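You operate a simulated robot arm through the tools that you are given. There is no shell and no other tool.

You are at the controls of a simulated robot arm. One attempt, no reset.

## Task
Put things in order on the grey bench. At the end: the teal drift stands where the white oil filter stood; the white oil filter stands where the blue gauge block stood; the red peg is on the gold plate; the blue gauge block is on the silver plate; whatever was shut is shut again. Leave all else as you found it, and nothing knocked over.

It is judged by the outcome, as a careful person would: the job done as asked, and still so three seconds after it is handed in. It fails if anything else is knocked over, pushed out of place, dropped, spilled or broken.

## Robot
A 6-joint arm with a two-finger parallel gripper, fixed in place. Base frame: the origin is on the floor under the middle of its stand, x ahead of it, y to its left, z up; the work surface is at about z = 0.8. Units: m, degrees, N and s.
With the tool pointing down near the work surface it reaches from about 0.24 to 0.64 m from the base axis. Its first joint turns from -66.0 to 66.0 degrees. Payload 2.7 kg.
The TCP is the grasp point between the finger pads, 0.023 m short of the fingertips. In the tool frame z runs along the fingers and y along their closing line. Largest opening 0.094 m; finger width 0.038, thickness 0.01; the body of the gripper, 0.054 by 0.096 m, starts 0.039 m behind the TCP.
Orientation is that of the tool frame in the base frame, as a unit quaternion [w, x, y, z]. With the fingers straight down and closing along the base's y, the tool's x points along the base's -x, its y along +y and its z along -z.

## Interface
- The arm moves only by the tool servo_tool. Its argument "plan" is a list that holds one entry, the list of rows, each a list of 7 numbers: the shift along the tool's x, y, z in m, then the turn, a rotation vector about the tool's x, y, z in rad, then the opening, from 0 (shut) to 1 (fully open). In form: [[[tx, ty, tz, rx, ry, rz, gripper], ...]]. A call has 1 to 20 rows; each row is the pose to reach, as a shift and turn from the pose commanded when the call began, along the tool's axes at that moment. A row lasts 0.2 s, in which the tool goes at most 0.05 m and 8.6 degrees; a call with a longer step from one row to the next is refused whole, and so is a gripper value outside its range. A pose out of reach is approached as far as the arm can. The call stops where the force on the tool passes 40 N (or 10 N more than at its start, if that is more) or the arm is blocked; 0.2 s more then pass. Each finger travels about 0.045 m/s and halts on what it meets, pressing with about 37 N; the grip force reading is that of the motor and also rises with nothing between the fingers. The clock runs only during rows and for 0.2 s after the last one: add rows that repeat a pose to give the fingers time. The reply holds the time, the measured pose of the TCP, the force on the tool along the base axes, the opening and the grip force, in the units named above and with some noise, with the torque about the TCP (base axes, N m) and any sound that the robot's microphone picked up.
- Cameras (640 x 400 px; columns grow to the right, rows downward): "scene" is fixed at [0.0926, -0.4388, 1.396]; the picture's right is [0.74, -0.67, 0.00], its down [-0.47, -0.52, -0.72] and it looks along [0.48, 0.53, -0.70] (base axes); focal length 335 px, centre (320, 200). "wrist" rides on the gripper at [0.086, 0.016, -0.075] in the tool frame; the picture's right is [-0.18, 0.98, 0.00], its down [-0.58, -0.11, -0.81] and it looks along [-0.79, -0.15, 0.59] (tool axes); focal length 243 px, centre (320, 200). There is no depth. A picture from a camera that has moved, and an enlarged one, comes with that camera's place and axes in the base frame and with its lens. The place of the scene camera against the robot may be out by one fixed shift of up to 0.025 m in any direction.
- capture(camera): a new picture of that camera. No time passes.
- zoom(camera, box): a new picture of the part [left, top, right, bottom] of that camera's present view, enlarged. No time passes.
- job_done(): hands the job in; it is judged then, once.

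Nothing tells you positions but the pictures and the camera data. Unless the task says otherwise, let go and move clear before handing in.

The tools are called after "Call:" as name(argument=value, ...) on one line, values as JSON. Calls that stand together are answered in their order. servo_tool: Moves the arm, as the interface text tells. Its arguments: {"type":"object","properties":{"plan":{"type":"array","items":{"type":"array","items":{"type":"array","items":{"type":"number"}}}}},"required":["plan"]} The other tools are called the same way: capture (camera) takes a picture; zoom (camera, box) takes an enlarged picture of a part of a camera's view; job_done () hands the job in.

At the start:

```text
time_s: 0.0
ee_pos: [0.3401, 0.133, 1.0041]
tcp_rot: [0.0, 0.0, 1.0, 0.0]
ft_force: [-0.3, 0.4, 0.1]
torque: [0.01, 0.01, -0.04]
opening: 0.0941
finger_force: 0.1
```

scene: 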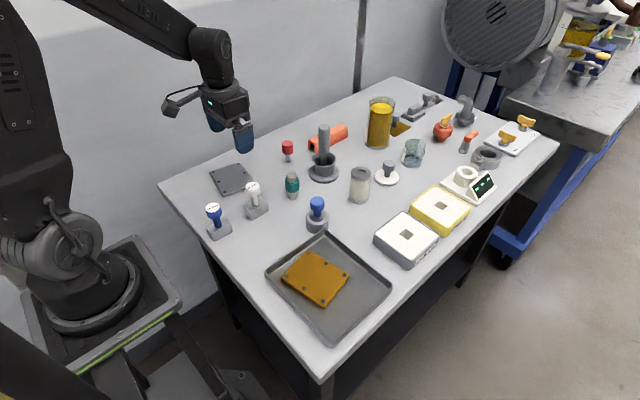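
wrist: 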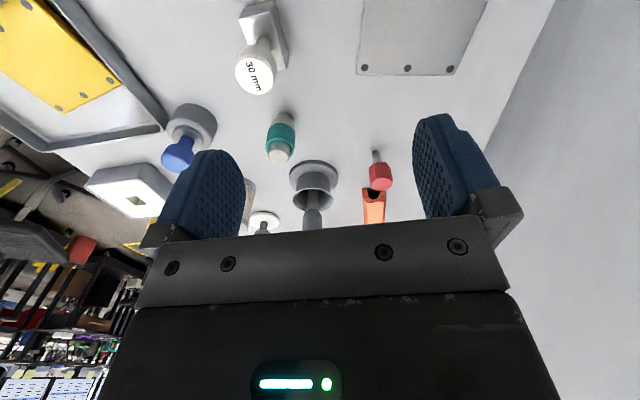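

I see a bench with many small objects: a grey plate, blue and white items on grey blocks, a teal item, a red peg, a tray with a gold plate, and boxes. I'll look closer before moving anything.

Call:
zoom(camera="scene", box=[180, 120, 340, 240])

Call:
zoom(camera="scene", box=[320, 80, 480, 200])

Call:
zoom(camera="scene", box=[250, 180, 410, 340])

Call:
zoom(camera="scene", box=[380, 80, 560, 220])

Call:
zoom(camera="wrist", box=[80, 0, 480, 250])

```text
3.33 times, centred on (260, 180) of scene
camera zoom: at [0.0926, -0.4388, 1.396], right [0.74, -0.67, 0.0], down [-0.47, -0.52, -0.72], along [0.48, 0.53, -0.7], focal length 1117 px, centre (520, 267)
```

zoom: 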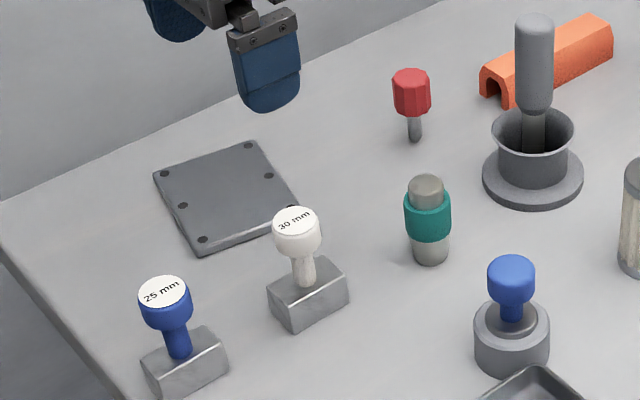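

```text
3.33 times, centred on (400, 140) of scene
camera zoom: at [0.0926, -0.4388, 1.396], right [0.74, -0.67, 0.0], down [-0.47, -0.52, -0.72], along [0.48, 0.53, -0.7], focal length 1117 px, centre (53, 400)
```

zoom: 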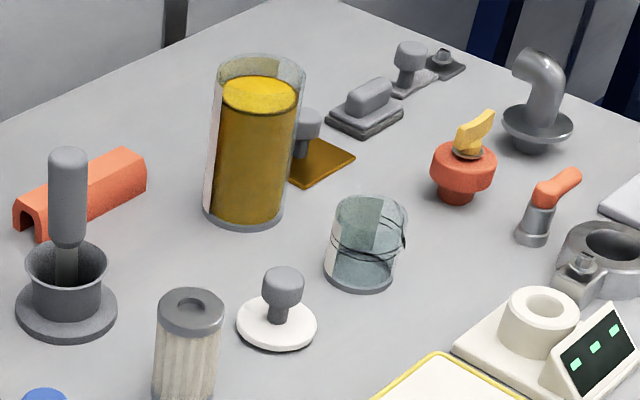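

```text
2.50 times, centred on (330, 260) of scene
camera zoom: at [0.0926, -0.4388, 1.396], right [0.74, -0.67, 0.0], down [-0.47, -0.52, -0.72], along [0.48, 0.53, -0.7], focal length 838 px, centre (295, 50)
```

zoom: 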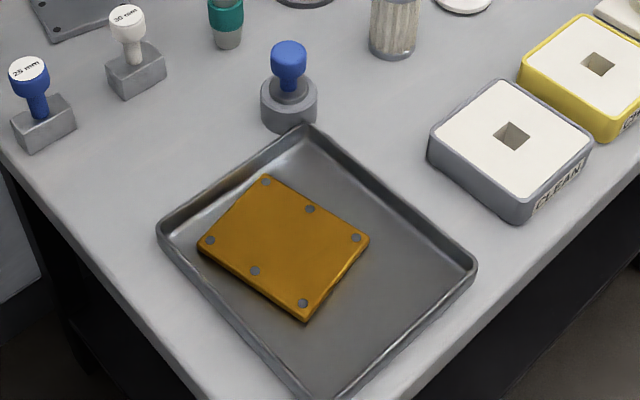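

```text
2.86 times, centred on (470, 150) of scene
camera zoom: at [0.0926, -0.4388, 1.396], right [0.74, -0.67, 0.0], down [-0.47, -0.52, -0.72], along [0.48, 0.53, -0.7], focal length 958 px, centre (-109, 343)
```

zoom: 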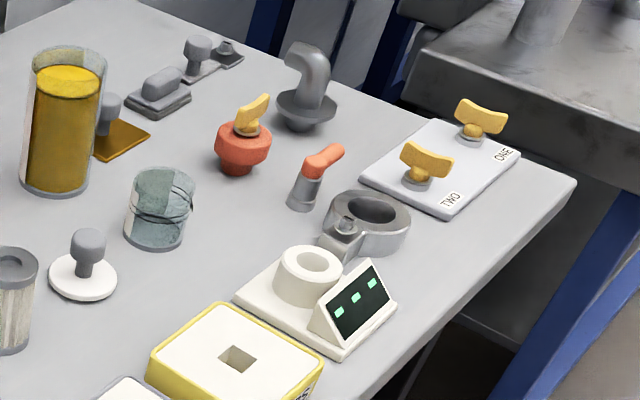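

```text
1.60 times, centred on (280, 125) of wrist
camera zoom: at [0.2552, 0.149, 1.0775], right [0.18, 0.98, 0.0], down [0.58, -0.11, 0.81], along [0.79, -0.15, -0.59], focal length 388 px, centre (384, 320)
```

zoom: 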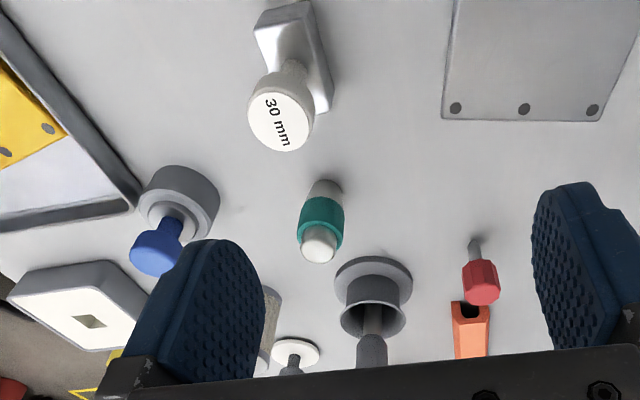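

I can make out a blue "25 mm" block, a white "30 mm" block, a teal drift, a red peg and a pleated filter. I'll zoom further into each to identify them and check for covers or holders before planning.

Call:
zoom(camera="scene", box=[190, 190, 280, 246])

Call:
zoom(camera="scene", box=[260, 120, 350, 176])

Call:
zoom(camera="scene", box=[330, 150, 420, 206])

Call:
zoom(camera="scene", box=[270, 160, 360, 240])

Call:
zoom(camera="scene", box=[370, 170, 510, 270])

Call:
zoom(camera="scene", box=[350, 80, 440, 140])

Call:
zoom(camera="scene", box=[190, 140, 280, 200])

```text
7.11 times, centred on (235, 218) of scene
camera zoom: at [0.0926, -0.4388, 1.396], right [0.74, -0.67, 0.0], down [-0.47, -0.52, -0.72], along [0.48, 0.53, -0.7], focal length 2383 px, centre (924, 72)
```

zoom: 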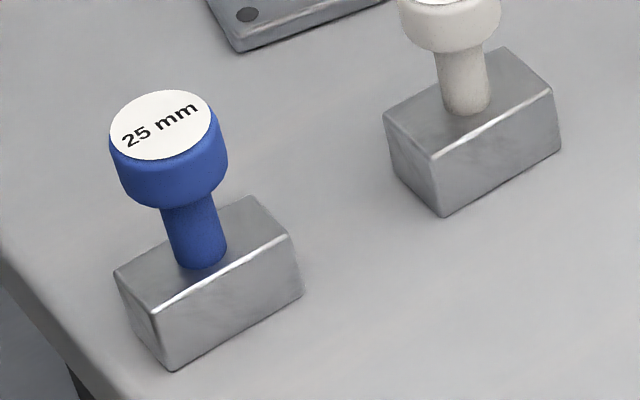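

```text
7.11 times, centred on (305, 148) of scene
camera zoom: at [0.0926, -0.4388, 1.396], right [0.74, -0.67, 0.0], down [-0.47, -0.52, -0.72], along [0.48, 0.53, -0.7], focal length 2383 px, centre (427, 570)
```

zoom: 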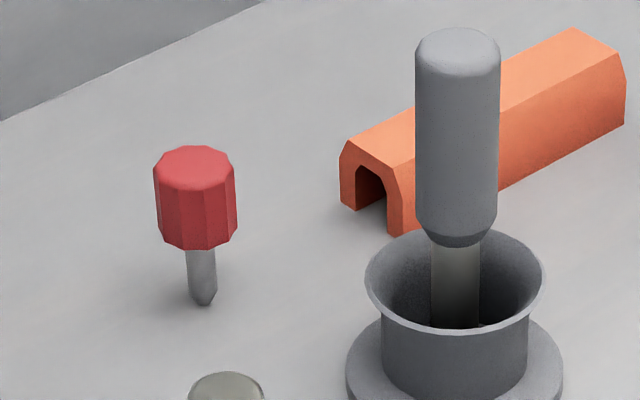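

```text
7.11 times, centred on (375, 178) of scene
camera zoom: at [0.0926, -0.4388, 1.396], right [0.74, -0.67, 0.0], down [-0.47, -0.52, -0.72], along [0.48, 0.53, -0.7], focal length 2383 px, centre (-71, 356)
```

zoom: 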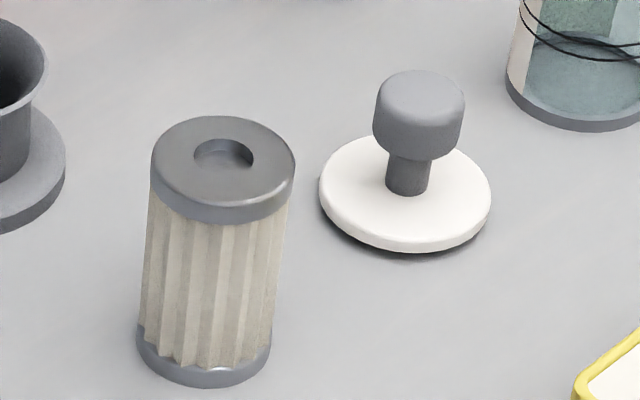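

```text
5.00 times, centred on (315, 200) of scene
camera zoom: at [0.0926, -0.4388, 1.396], right [0.74, -0.67, 0.0], down [-0.47, -0.52, -0.72], along [0.48, 0.53, -0.7], focal length 1676 px, centre (345, 200)
```

zoom: 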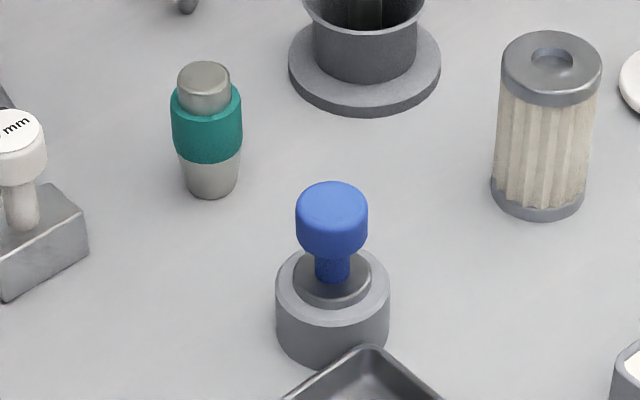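

```text
4.00 times, centred on (440, 220) of scene
camera zoom: at [0.0926, -0.4388, 1.396], right [0.74, -0.67, 0.0], down [-0.47, -0.52, -0.72], along [0.48, 0.53, -0.7], focal length 1341 px, centre (-160, 120)
```

zoom: 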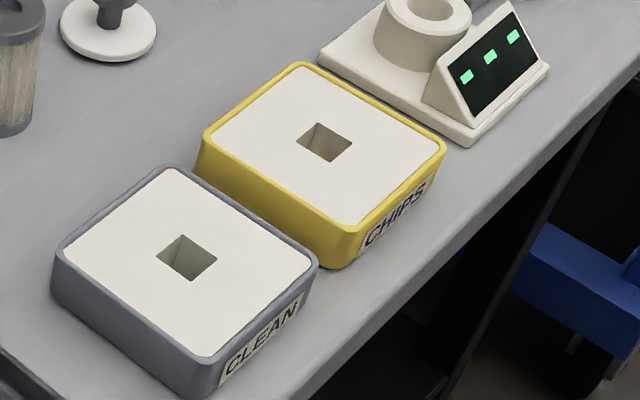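

```text
6.67 times, centred on (395, 110) of scene
camera zoom: at [0.0926, -0.4388, 1.396], right [0.74, -0.67, 0.0], down [-0.47, -0.52, -0.72], along [0.48, 0.53, -0.7], focal length 2234 px, centre (-180, 800)
```

zoom: 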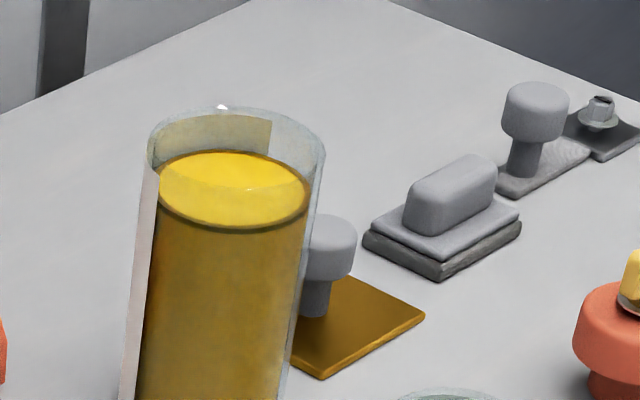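

```text
6.67 times, centred on (235, 170) of scene
camera zoom: at [0.0926, -0.4388, 1.396], right [0.74, -0.67, 0.0], down [-0.47, -0.52, -0.72], along [0.48, 0.53, -0.7], focal length 2234 px, centre (887, 400)
```

zoom: 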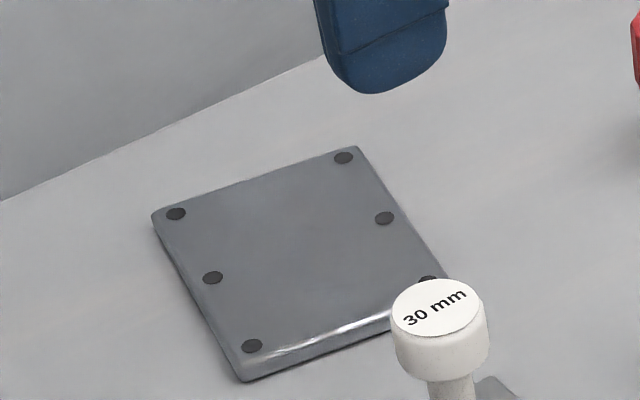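

I've settled on these identities:
- **Blue gauge block:** the "25 mm" block.
- **White oil filter:** the pleated cartridge.
- **Teal drift:** the teal-collared pin.
- **Silver and gold plates:** the grey plate near the wall, and the plate in the tray.

First I'll move above the blue gauge block with the fingers open, so the wrist camera can locate it.

Call:
servo_tool(plan=[[[0.024, -0.013, 0.008, 0, 0, 0, 1], [0.048, -0.026, 0.016, 0, 0, 0, 1], [0.072, -0.038, 0.024, 0, 0, 0, 1], [0.09, -0.051, 0.03, 0, 0, 0, 1], [0.09, -0.051, 0.03, 0, 0, 0, 1]]])

Call:
capture(camera="wrist")

Call:
capture(camera="scene")

```text
time_s: 1.2
ee_pos: [0.251, 0.0816, 0.9737]
tcp_rot: [-0.001, 0.0, 1.0, 0.0]
ft_force: [0.1, -0.5, 0.3]
torque: [0.01, -0.01, 0.01]
opening: 0.0941
finger_force: 0.0
```

```text
taken
camera wrist: at [0.1652, 0.098, 1.0474], right [0.18, 0.98, 0.0], down [0.58, -0.11, 0.81], along [0.79, -0.15, -0.59], focal length 243 px, centre (320, 200)
```

wrist: 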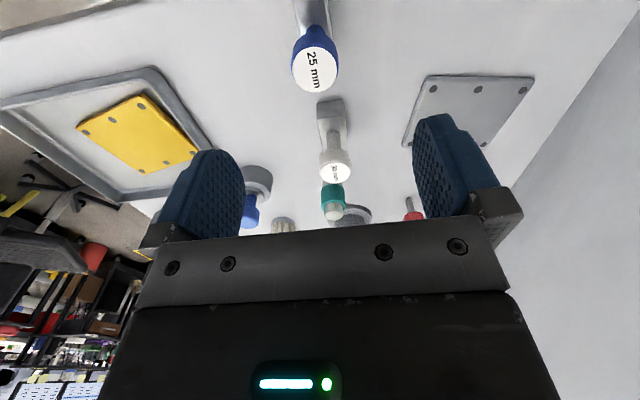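

```text
taken
```

scene: 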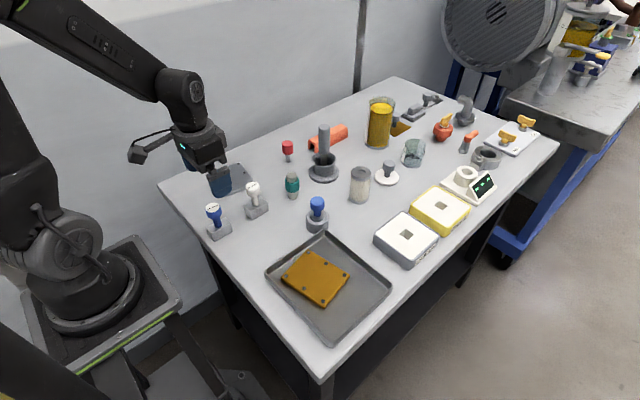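

The wrist camera now sees the blue 25 mm block near the top of its picture, with the 30 mm block behind it. I'll zoom in to measure them.

Call:
zoom(camera="wrist", box=[240, 0, 400, 100])

Call:
zoom(camera="wrist", box=[240, 80, 440, 240])

Call:
zoom(camera="wrist", box=[380, 60, 560, 160])

Call:
zoom(camera="wrist", box=[0, 60, 220, 210])

```text
4.00 times, centred on (320, 50) of wrist
camera zoom: at [0.1652, 0.098, 1.0474], right [0.18, 0.98, 0.0], down [0.58, -0.11, 0.81], along [0.79, -0.15, -0.59], focal length 970 px, centre (320, 800)
```

zoom: 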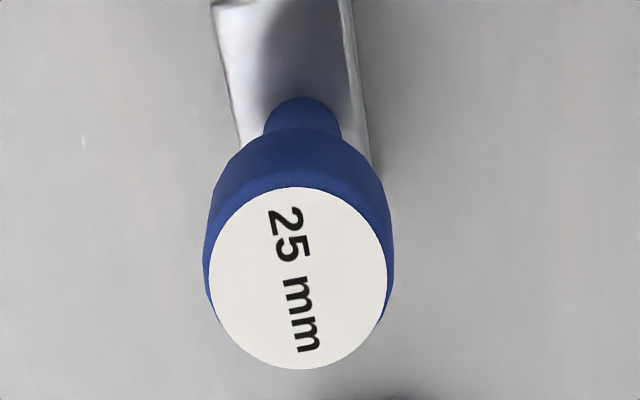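

```text
2.50 times, centred on (340, 160) of wrist
camera zoom: at [0.1652, 0.098, 1.0474], right [0.18, 0.98, 0.0], down [0.58, -0.11, 0.81], along [0.79, -0.15, -0.59], focal length 606 px, centre (270, 300)
```

zoom: 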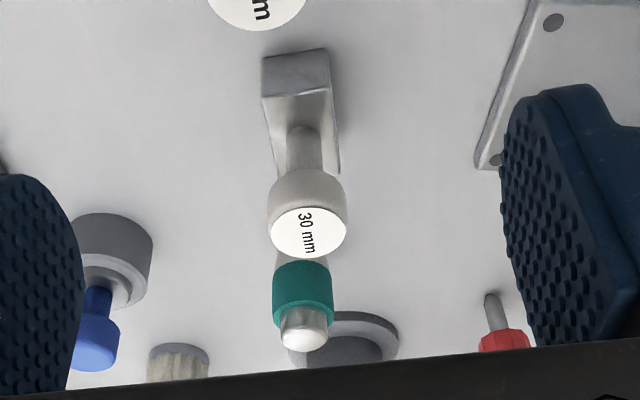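

```text
3.56 times, centred on (470, 110) of wrist
camera zoom: at [0.1652, 0.098, 1.0474], right [0.18, 0.98, 0.0], down [0.58, -0.11, 0.81], along [0.79, -0.15, -0.59], focal length 863 px, centre (-213, 520)
```

zoom: 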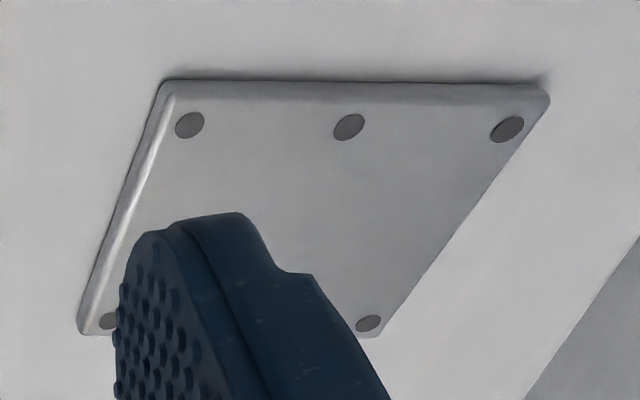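

```text
2.67 times, centred on (110, 135) of wrist
camera zoom: at [0.1652, 0.098, 1.0474], right [0.18, 0.98, 0.0], down [0.58, -0.11, 0.81], along [0.79, -0.15, -0.59], focal length 647 px, centre (880, 373)
```

zoom: 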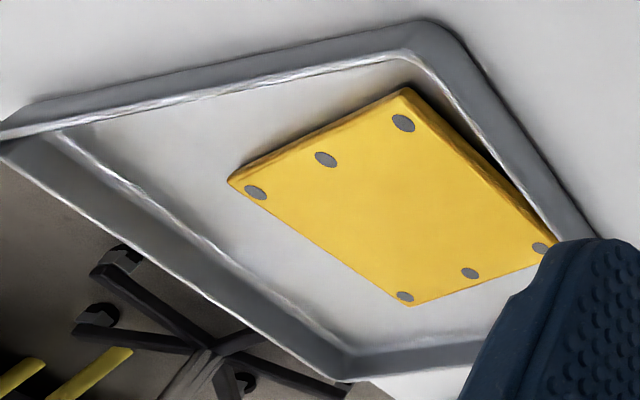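

The blue gauge block's knob is at about (0.240, 0.080) with its top near z 0.885. The scene camera reads about 0.018 too far in x. I'll centre over the knob and come down part way to check.

Call:
servo_tool(plan=[[[0.01, -0.0015, 0.012, 0, 0, 0, 1], [0.01, -0.0015, 0.03, 0, 0, 0, 1], [0.01, -0.0015, 0.044, 0, 0, 0, 1], [0.01, -0.0015, 0.044, 0, 0, 0, 1]]])

Call:
capture(camera="wrist")

Call:
zoom(camera="scene", box=[170, 160, 280, 250])

```text
time_s: 2.2
ee_pos: [0.2396, 0.0803, 0.9295]
tcp_rot: [0.001, -0.001, 1.0, 0.0]
ft_force: [0.0, 0.0, 0.3]
torque: [-0.03, -0.01, 0.03]
opening: 0.0941
finger_force: 0.0
```

```text
taken
camera wrist: at [0.154, 0.0969, 1.0034], right [0.18, 0.98, 0.0], down [0.58, -0.11, 0.81], along [0.79, -0.15, -0.59], focal length 243 px, centre (320, 200)
```

wrist: 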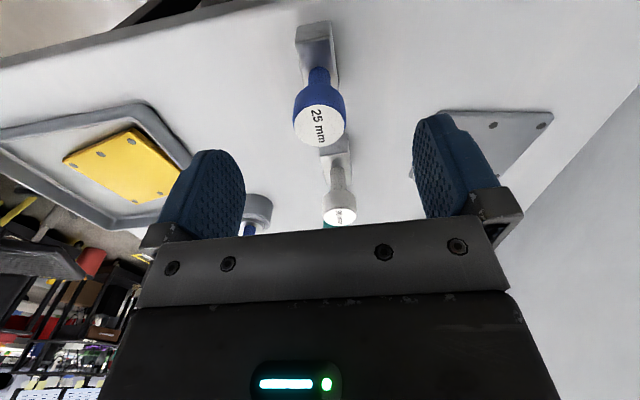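

```text
4.44 times, centred on (225, 205) of scene
camera zoom: at [0.0926, -0.4388, 1.396], right [0.74, -0.67, 0.0], down [-0.47, -0.52, -0.72], along [0.48, 0.53, -0.7], focal length 1490 px, centre (742, 178)
```

zoom: 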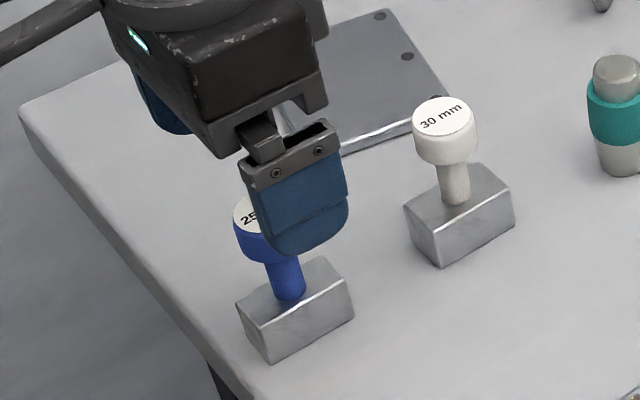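

The two wrist views put the knob top at about (0.238, 0.080, 0.889), which is right under the tool. I'll lower to grasp height and close.

Call:
servo_tool(plan=[[[0.0015, 0, 0.015, 0, 0, 0, 1], [0.0015, 0, 0.03, 0, 0, 0, 1], [0.0015, 0, 0.045, 0, 0, 0, 1], [0.0015, 0, 0.056, 0, 0, 0, 1], [0.0015, 0, 0.056, 0, 0, 0, 1]]])

Call:
capture(camera="wrist")

Call:
zoom(camera="scene", box=[170, 160, 280, 250])

```text
time_s: 3.4
ee_pos: [0.237, 0.081, 0.8729]
tcp_rot: [0.001, 0.0, 1.0, 0.0]
ft_force: [0.2, 0.1, 0.1]
torque: [0.04, 0.0, -0.01]
opening: 0.0938
finger_force: 0.2
```

```text
taken
camera wrist: at [0.1525, 0.096, 0.9472], right [0.18, 0.98, 0.0], down [0.58, -0.11, 0.81], along [0.79, -0.15, -0.59], focal length 243 px, centre (320, 200)
```

wrist: 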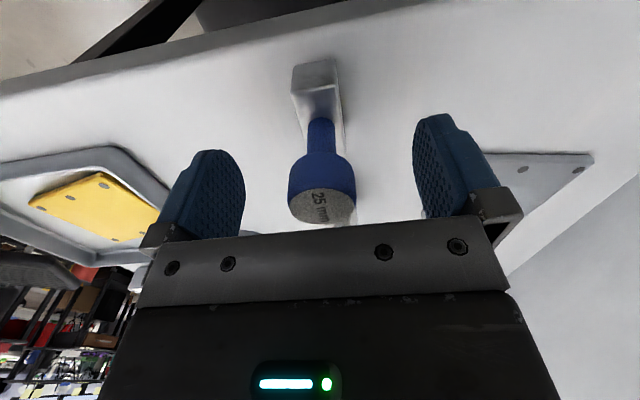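

```text
4.44 times, centred on (225, 205) of scene
camera zoom: at [0.0926, -0.4388, 1.396], right [0.74, -0.67, 0.0], down [-0.47, -0.52, -0.72], along [0.48, 0.53, -0.7], focal length 1490 px, centre (742, 178)
```

zoom: 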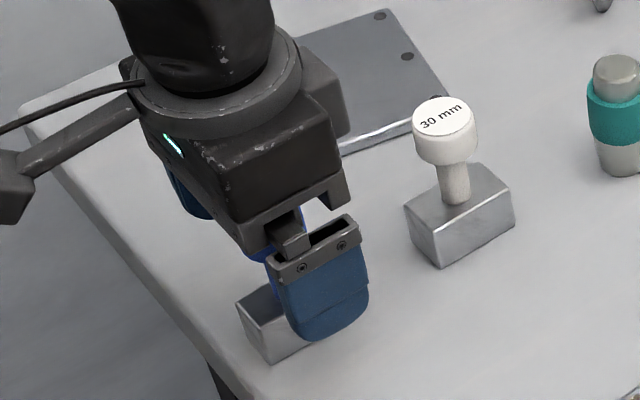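

The knob sits between the fingers. Closing now.

Call:
servo_tool(plan=[[[0, 0, 0, 0, 0, 0, 0.6], [0, 0, 0, 0, 0, 0, 0.4], [0, 0, 0, 0, 0, 0, 0.2], [0, 0, 0, 0, 0, 0, 0], [0, 0, 0, 0, 0, 0, 0], [0, 0, 0, 0, 0, 0, 0]]])

Call:
capture(camera="wrist")

```text
time_s: 4.8
ee_pos: [0.2382, 0.0791, 0.8735]
tcp_rot: [0.0, 0.0, 1.0, 0.001]
ft_force: [-0.1, 0.7, -0.1]
torque: [0.04, -0.03, 0.03]
opening: 0.0311
finger_force: 37.1
```

```text
taken
camera wrist: at [0.1525, 0.096, 0.9473], right [0.18, 0.98, 0.0], down [0.58, -0.11, 0.81], along [0.79, -0.15, -0.59], focal length 243 px, centre (320, 200)
```

wrist: 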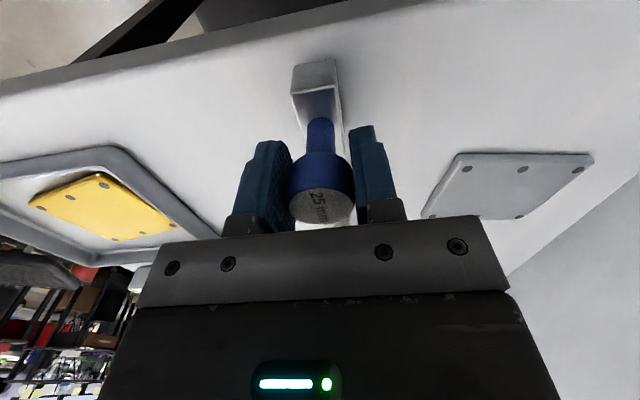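

The grip is on the knob at opening 0.031. I'll lift straight up about 0.11 m and check the hold.

Call:
servo_tool(plan=[[[0, 0, -0.005, 0, 0, 0, 0], [0, 0, -0.015, 0, 0, 0, 0], [0, 0, -0.03, 0, 0, 0, 0], [0, 0, -0.05, 0, 0, 0, 0], [0, 0, -0.07, 0, 0, 0, 0], [0, 0, -0.09, 0, 0, 0, 0], [0, 0, -0.105, 0, 0, 0, 0], [0, 0, -0.11, 0, 0, 0, 0], [0, 0, -0.11, 0, 0, 0, 0]]])

Call:
capture(camera="wrist")

Call:
capture(camera="scene")

```text
time_s: 6.8
ee_pos: [0.238, 0.0802, 0.9828]
tcp_rot: [0.0, 0.0, 1.0, 0.0]
ft_force: [0.5, -0.2, -1.2]
torque: [-0.01, 0.02, 0.02]
opening: 0.0313
finger_force: 37.3
```

```text
taken
camera wrist: at [0.1533, 0.0965, 1.0569], right [0.18, 0.98, 0.0], down [0.58, -0.11, 0.81], along [0.79, -0.15, -0.59], focal length 243 px, centre (320, 200)
```

wrist: 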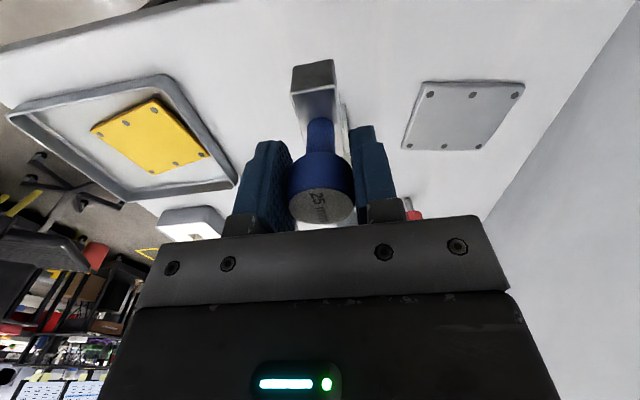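

```text
taken
```

scene: 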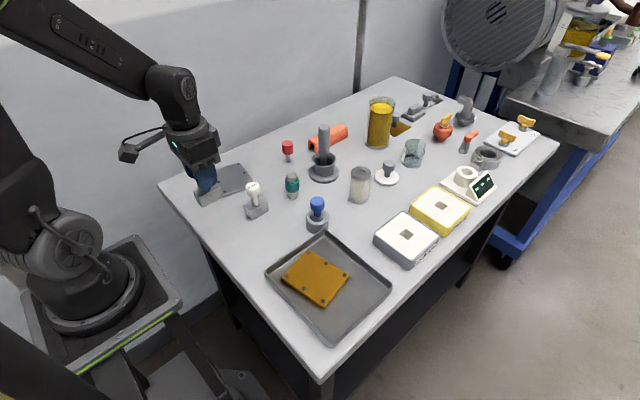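

The block is held upright and clear. I'll measure the silver plate from here, where it's unobstructed.

Call:
zoom(camera="wrist", box=[390, 60, 540, 160])

Call:
zoom(camera="wrist", box=[0, 60, 250, 210])

```text
4.00 times, centred on (465, 110) of wrist
camera zoom: at [0.1533, 0.0965, 1.0569], right [0.18, 0.98, 0.0], down [0.58, -0.11, 0.81], along [0.79, -0.15, -0.59], focal length 970 px, centre (-260, 560)
```

zoom: 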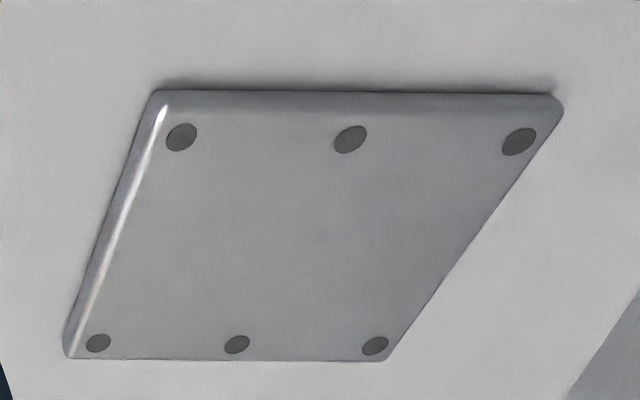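

```text
2.56 times, centred on (125, 135) of wrist
camera zoom: at [0.1533, 0.0965, 1.0569], right [0.18, 0.98, 0.0], down [0.58, -0.11, 0.81], along [0.79, -0.15, -0.59], focal length 621 px, centre (819, 366)
```

zoom: 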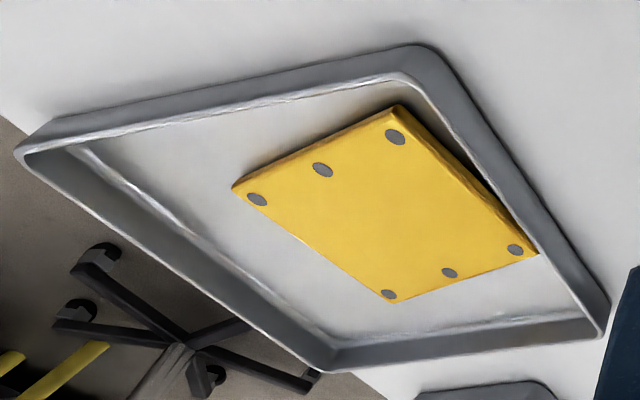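

The silver plate is centred at about (0.361, 0.225), top about z 0.81. I'll carry the gauge block over it at height.

Call:
servo_tool(plan=[[[-0.012, 0.0145, 0, 0, 0, 0, 0], [-0.036, 0.043, 0, 0, 0, 0, 0], [-0.06, 0.071, 0, 0, 0, 0, 0], [-0.084, 0.1, 0, 0, 0, 0, 0], [-0.108, 0.128, 0, 0, 0, 0, 0], [-0.122, 0.1445, 0, 0, 0, 0, 0], [-0.122, 0.1445, 0.02, 0, 0, 0, 0], [-0.122, 0.1445, 0.045, 0, 0, 0, 0], [-0.122, 0.1445, 0.07, 0, 0, 0, 0], [-0.122, 0.1445, 0.08, 0, 0, 0, 0], [-0.122, 0.1445, 0.08, 0, 0, 0, 0]]])

Call:
capture(camera="wrist")

Call:
zoom(camera="scene", box=[180, 110, 300, 220])

```text
time_s: 9.2
ee_pos: [0.3607, 0.2237, 0.9036]
tcp_rot: [-0.001, 0.0, 1.0, 0.0]
ft_force: [0.7, -0.2, -1.6]
torque: [-0.01, 0.03, 0.0]
opening: 0.0312
finger_force: 37.0
```

```text
taken
camera wrist: at [0.2751, 0.2403, 0.978], right [0.18, 0.98, 0.0], down [0.58, -0.11, 0.81], along [0.79, -0.15, -0.59], focal length 243 px, centre (320, 200)
```

wrist: 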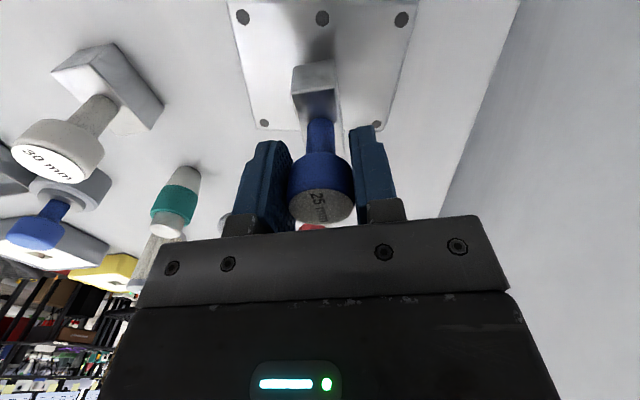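

```text
3.64 times, centred on (240, 165) of scene
camera zoom: at [0.0926, -0.4388, 1.396], right [0.74, -0.67, 0.0], down [-0.47, -0.52, -0.72], along [0.48, 0.53, -0.7], focal length 1219 px, centre (611, 327)
```

zoom: 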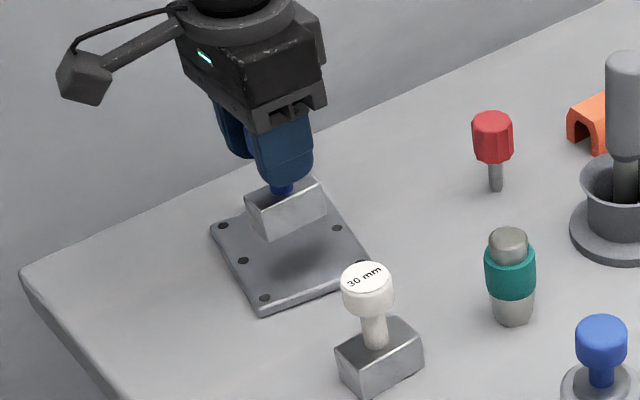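

The block hovers roughly 2 cm above the plate's middle. I'll lower in small steps, watching the force.

Call:
servo_tool(plan=[[[0, 0, 0.006, 0, 0, 0, 0], [0, 0, 0.012, 0, 0, 0, 0], [0, 0, 0.016, 0, 0, 0, 0], [0, 0, 0.018, 0, 0, 0, 0], [0, 0, 0.019, 0, 0, 0, 0]]])

Call:
zoom(camera="scene", box=[200, 140, 280, 210])

```text
time_s: 10.4
ee_pos: [0.3615, 0.2246, 0.8841]
tcp_rot: [0.001, 0.0, 1.0, 0.0]
ft_force: [0.1, -0.4, -2.3]
torque: [0.0, 0.01, -0.03]
opening: 0.0311
finger_force: 36.9
```

```text
5.71 times, centred on (240, 175) of scene
camera zoom: at [0.0926, -0.4388, 1.396], right [0.74, -0.67, 0.0], down [-0.47, -0.52, -0.72], along [0.48, 0.53, -0.7], focal length 1915 px, centre (777, 343)
```

zoom: 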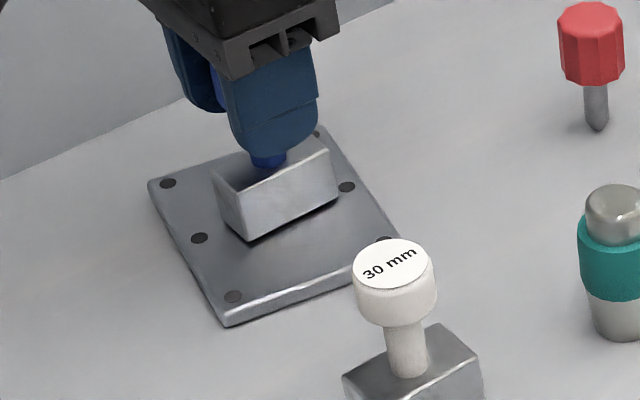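

Almost on the plate. Continuing in 1 mm steps.

Call:
servo_tool(plan=[[[0, 0, 0.001, 0, 0, 0, 0], [0, 0, 0.001, 0, 0, 0, 0], [0, 0, 0.002, 0, 0, 0, 0], [0, 0, 0.002, 0, 0, 0, 0]]])

```text
time_s: 11.4
ee_pos: [0.3613, 0.2231, 0.8833]
tcp_rot: [0.001, 0.0, 1.0, 0.0]
ft_force: [-3.7, -3.7, 16.8]
torque: [-0.3, 0.25, 0.01]
opening: 0.0312
finger_force: 36.9
```

Contact is made (about 17 N). I'll ease back half a millimetre or so, then open the fingers gently.

Call:
servo_tool(plan=[[[0, 0, -0.0008, 0, 0, 0, 0], [0, 0, -0.0008, 0, 0, 0, 0]]])

Call:
zoom(camera="scene", box=[200, 140, 280, 210])

```text
time_s: 12.0
ee_pos: [0.3599, 0.2244, 0.883]
tcp_rot: [0.002, -0.001, 1.0, -0.001]
ft_force: [0.1, -0.5, 7.8]
torque: [-0.01, -0.09, 0.01]
opening: 0.031
finger_force: 36.9
```

```text
5.71 times, centred on (240, 175) of scene
camera zoom: at [0.0925, -0.4389, 1.3959], right [0.74, -0.67, 0.0], down [-0.47, -0.52, -0.72], along [0.48, 0.53, -0.7], focal length 1915 px, centre (777, 343)
```

zoom: 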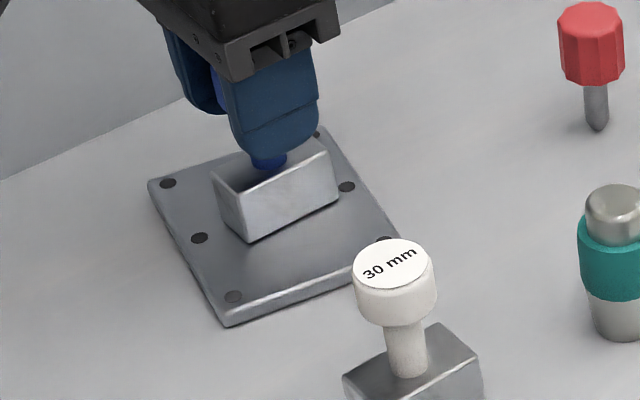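

The block rests flat on the plate. Releasing and retreating straight up.

Call:
servo_tool(plan=[[[0, 0, 0, 0, 0, 0, 0.37], [0, 0, 0, 0, 0, 0, 0.45], [0, 0, 0, 0, 0, 0, 0.6], [0, 0, 0, 0, 0, 0, 0.75], [0, 0, 0, 0, 0, 0, 0.75]]])

Call:
servo_tool(plan=[[[0, 0, -0.01, 0, 0, 0, 0.75], [0, 0, -0.03, 0, 0, 0, 0.75], [0, 0, -0.06, 0, 0, 0, 0.75], [0, 0, -0.09, 0, 0, 0, 0.9], [0, 0, -0.11, 0, 0, 0, 1], [0, 0, -0.11, 0, 0, 0, 1]]])

Call:
capture(camera="wrist")

Call:
capture(camera="scene")

```text
time_s: 13.2
ee_pos: [0.3609, 0.2244, 0.8829]
tcp_rot: [0.0, 0.0, 1.0, 0.0]
ft_force: [0.0, 0.8, 0.7]
torque: [-0.01, -0.04, 0.01]
opening: 0.0705
finger_force: 0.0
```

```text
time_s: 14.6
ee_pos: [0.3586, 0.2247, 0.9911]
tcp_rot: [0.0, 0.0, 1.0, 0.0]
ft_force: [1.3, -0.1, 0.6]
torque: [0.01, 0.02, -0.02]
opening: 0.094
finger_force: 0.1
```

```text
taken
camera wrist: at [0.2748, 0.2414, 1.0667], right [0.18, 0.98, 0.0], down [0.58, -0.11, 0.81], along [0.79, -0.15, -0.59], focal length 243 px, centre (320, 200)
```

wrist: 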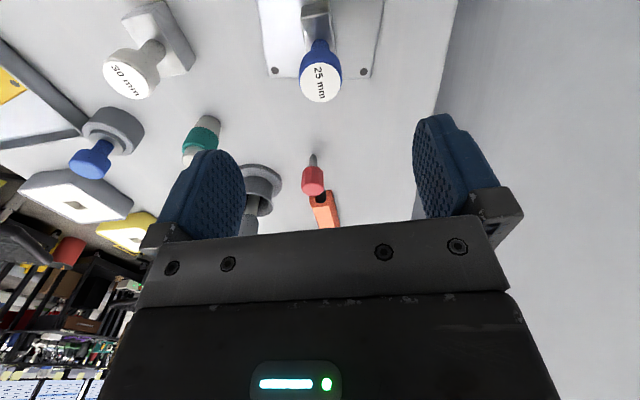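

```text
taken
```

scene: 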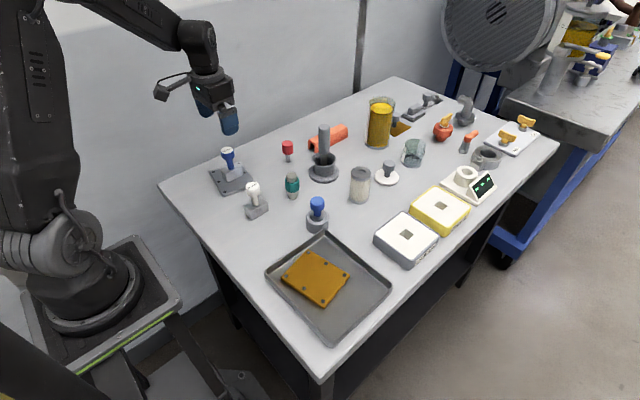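

The gauge block stands on the silver plate. Next is the oil filter, at roughly (0.56, -0.05), so I'll move at height to where the wrist camera can see it.

Call:
servo_tool(plan=[[[-0.01, -0.02, 0, 0, 0, 0, 1], [-0.03, -0.055, 0, 0, 0, 0, 1], [-0.05, -0.09, 0, 0, 0, 0, 1], [-0.068, -0.13, 0, 0, 0, 0, 1], [-0.085, -0.17, 0, 0, 0, 0, 1], [-0.105, -0.21, 0, 0, 0, 0, 1], [-0.125, -0.245, 0, 0, 0, 0, 1], [-0.14, -0.275, 0, 0, 0, 0, 1], [-0.14, -0.275, 0, 0, 0, 0, 1]]])

Call:
capture(camera="wrist")

Call:
zoom(camera="wrist", box=[200, 0, 440, 150])

```text
time_s: 16.6
ee_pos: [0.5014, -0.0513, 0.9925]
tcp_rot: [0.0, 0.0, 1.0, 0.0]
ft_force: [0.1, 0.9, 1.2]
torque: [-0.01, 0.03, 0.0]
opening: 0.094
finger_force: 0.1
```

```text
taken
camera wrist: at [0.4153, -0.0345, 1.0666], right [0.18, 0.98, 0.0], down [0.58, -0.11, 0.81], along [0.79, -0.15, -0.59], focal length 243 px, centre (320, 200)
```

wrist: 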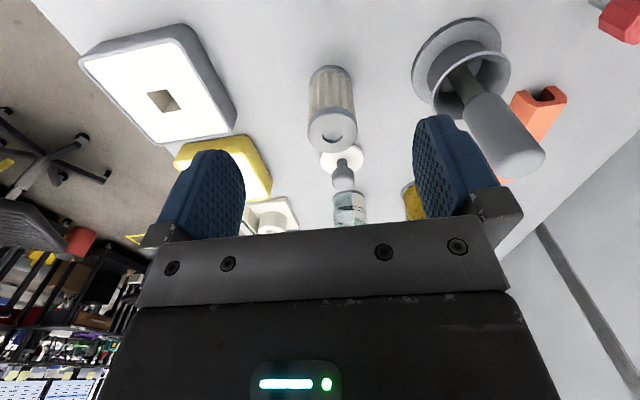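

```text
2.67 times, centred on (320, 75) of wrist
camera zoom: at [0.4153, -0.0345, 1.0666], right [0.18, 0.98, 0.0], down [0.58, -0.11, 0.81], along [0.79, -0.15, -0.59], focal length 647 px, centre (320, 533)
```

zoom: 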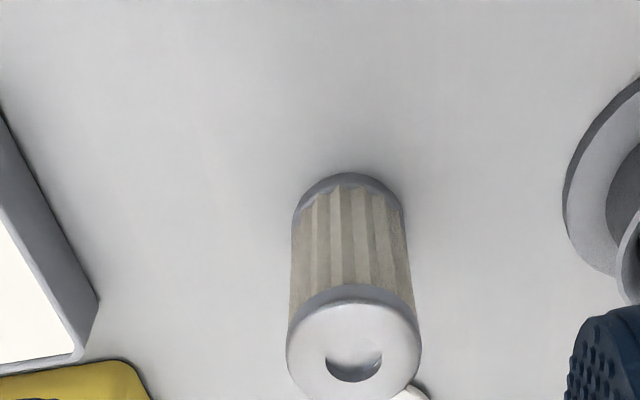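

The filter is about 0.047 m wide, centred near (0.559, -0.048), with its top at about z 0.883. I'll move directly above it and check the alignment.

Call:
servo_tool(plan=[[[-0.02, 0.0005, 0, 0, 0, 0, 1], [-0.04, 0.001, 0, 0, 0, 0, 1], [-0.0584, 0.0015, 0, 0, 0, 0, 1], [-0.0584, 0.0015, 0.02, 0, 0, 0, 1], [-0.0584, 0.0015, 0.044, 0, 0, 0, 1], [-0.0584, 0.0015, 0.044, 0, 0, 0, 1]]])

Call:
capture(camera="wrist")

Call:
zoom(camera="scene", box=[290, 90, 450, 220])

```text
time_s: 18.0
ee_pos: [0.5581, -0.0501, 0.949]
tcp_rot: [0.0, 0.0, 1.0, 0.0]
ft_force: [-0.2, 0.2, 0.1]
torque: [0.02, 0.0, -0.02]
opening: 0.0943
finger_force: 0.0
```

```text
taken
camera wrist: at [0.4733, -0.0329, 1.0237], right [0.18, 0.98, 0.0], down [0.58, -0.11, 0.81], along [0.79, -0.15, -0.59], focal length 243 px, centre (320, 200)
```

wrist: 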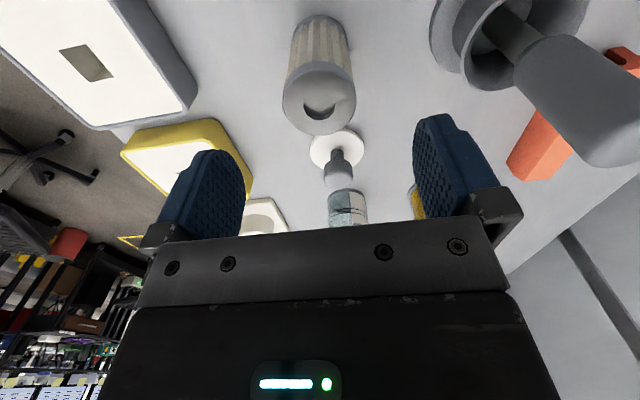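

```text
3.08 times, centred on (370, 155) of scene
camera zoom: at [0.0926, -0.4388, 1.396], right [0.74, -0.67, 0.0], down [-0.47, -0.52, -0.72], along [0.48, 0.53, -0.7], focal length 1031 px, centre (166, 338)
```

zoom: 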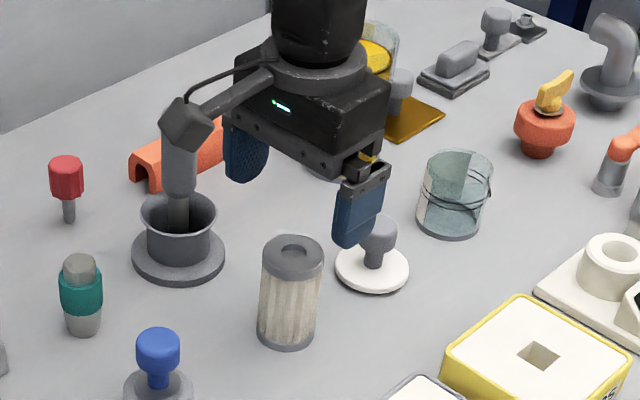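

Alignment is good: the filter's top centre is at (0.559, -0.049), and the mortar and white disc are clear. Going down to grasp height.

Call:
servo_tool(plan=[[[0, -0.0005, 0.02, 0, 0, 0, 1], [0, -0.0005, 0.04, 0, 0, 0, 1], [0, -0.0005, 0.06, 0, 0, 0, 1], [0, -0.0005, 0.075, 0, 0, 0, 1], [0, -0.0005, 0.085, 0, 0, 0, 1], [0, -0.0005, 0.085, 0, 0, 0, 1]]])

Call:
capture(camera="wrist")

Call:
zoom(camera="scene", box=[290, 90, 450, 220])

```text
time_s: 19.4
ee_pos: [0.559, -0.05, 0.8633]
tcp_rot: [0.001, 0.0, 1.0, 0.0]
ft_force: [0.1, -0.4, -0.2]
torque: [-0.03, 0.01, -0.02]
opening: 0.0939
finger_force: 0.1
```

```text
taken
camera wrist: at [0.4734, -0.0339, 0.9383], right [0.18, 0.98, 0.0], down [0.58, -0.11, 0.81], along [0.79, -0.15, -0.59], focal length 243 px, centre (320, 200)
```

wrist: 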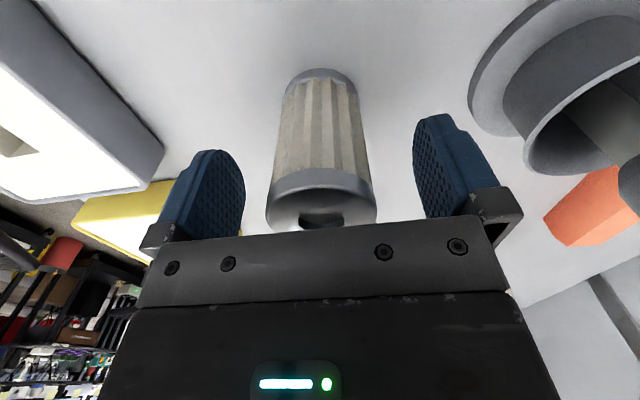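

```text
3.08 times, centred on (370, 155) of scene
camera zoom: at [0.0926, -0.4388, 1.396], right [0.74, -0.67, 0.0], down [-0.47, -0.52, -0.72], along [0.48, 0.53, -0.7], focal length 1031 px, centre (166, 338)
```

zoom: 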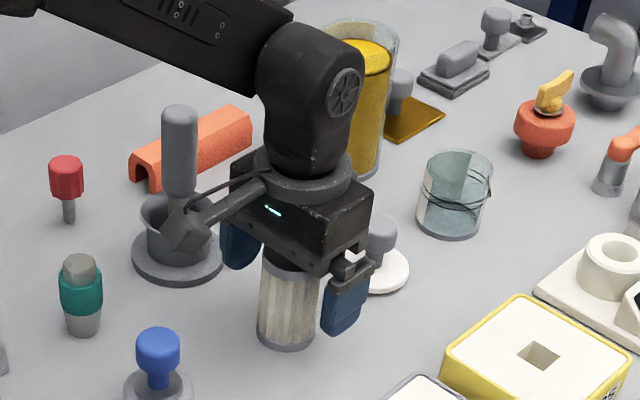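

The filter is between the fingers. Closing.

Call:
servo_tool(plan=[[[0, 0, 0, 0, 0, 0, 0.7], [0, 0, 0, 0, 0, 0, 0.5], [0, 0, 0, 0, 0, 0, 0.4], [0, 0, 0, 0, 0, 0, 0.3], [0, 0, 0, 0, 0, 0, 0.3], [0, 0, 0, 0, 0, 0, 0.3]]])

Call:
capture(camera="wrist")

```text
time_s: 20.8
ee_pos: [0.5582, -0.0489, 0.8648]
tcp_rot: [0.0, 0.0, 1.0, 0.0]
ft_force: [-0.2, 0.4, 0.1]
torque: [0.0, -0.02, -0.02]
opening: 0.0466
finger_force: 36.9
```

```text
taken
camera wrist: at [0.4734, -0.0339, 0.9386], right [0.18, 0.98, 0.0], down [0.58, -0.11, 0.81], along [0.79, -0.15, -0.59], focal length 243 px, centre (320, 200)
```

wrist: 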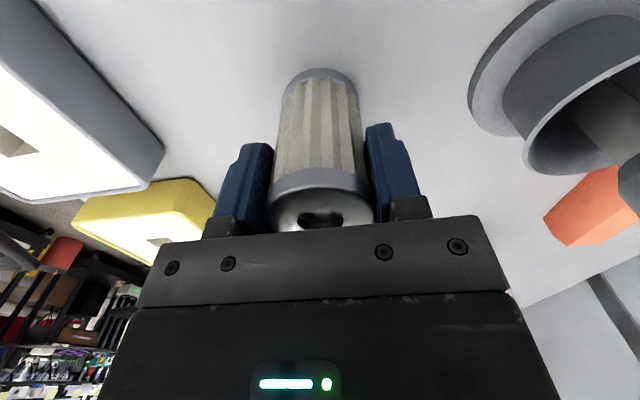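

Gripped at 0.0466 m. Lifting 0.12 m straight up.

Call:
servo_tool(plan=[[[0, 0, -0.005, 0, 0, 0, 0.3], [0, 0, -0.015, 0, 0, 0, 0.3], [0, 0, -0.035, 0, 0, 0, 0.3], [0, 0, -0.055, 0, 0, 0, 0.3], [0, 0, -0.075, 0, 0, 0, 0.3], [0, 0, -0.095, 0, 0, 0, 0.3], [0, 0, -0.115, 0, 0, 0, 0.3], [0, 0, -0.125, 0, 0, 0, 0.3], [0, 0, -0.125, 0, 0, 0, 0.3]]])

Call:
capture(camera="wrist")

Call:
capture(camera="scene")

```text
time_s: 22.8
ee_pos: [0.5598, -0.0482, 0.9903]
tcp_rot: [0.0, 0.0, 1.0, 0.0]
ft_force: [0.8, -0.8, -1.1]
torque: [0.04, 0.01, 0.0]
opening: 0.028
finger_force: 0.1
```

```text
taken
camera wrist: at [0.4736, -0.0328, 1.0641], right [0.18, 0.98, 0.0], down [0.58, -0.11, 0.81], along [0.79, -0.15, -0.59], focal length 243 px, centre (320, 200)
```

wrist: 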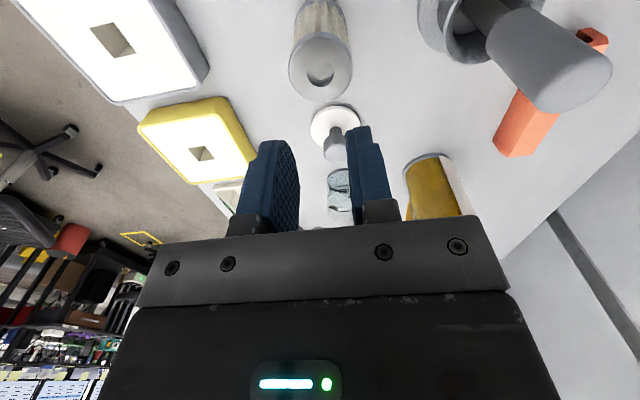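

```text
taken
```

scene: 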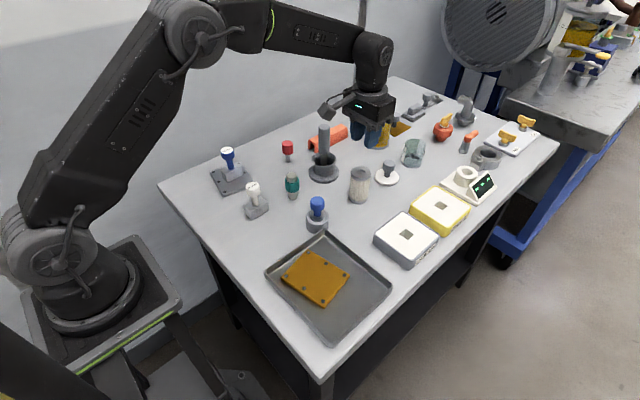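

The fingers came away empty: the filter slipped out of the grip during the lift, though it still seems to be standing. I'll inspect it closely.

Call:
zoom(camera="scene", box=[330, 150, 420, 206])

Call:
zoom(camera="wrist", box=[240, 0, 400, 110])

```text
7.11 times, centred on (375, 178) of scene
camera zoom: at [0.0926, -0.4388, 1.396], right [0.74, -0.67, 0.0], down [-0.47, -0.52, -0.72], along [0.48, 0.53, -0.7], focal length 2383 px, centre (-71, 356)
```

zoom: 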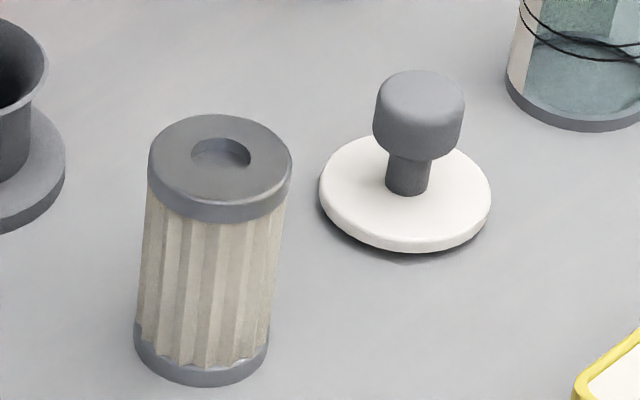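

```text
3.64 times, centred on (320, 55) of wrist
camera zoom: at [0.4736, -0.0328, 1.0641], right [0.18, 0.98, 0.0], down [0.58, -0.11, 0.81], along [0.79, -0.15, -0.59], focal length 882 px, centre (320, 727)
```

zoom: 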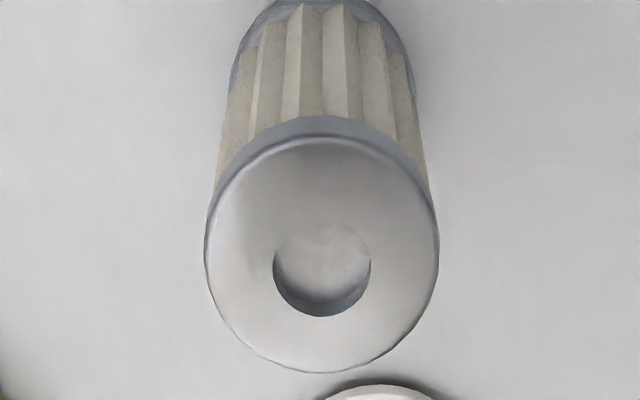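

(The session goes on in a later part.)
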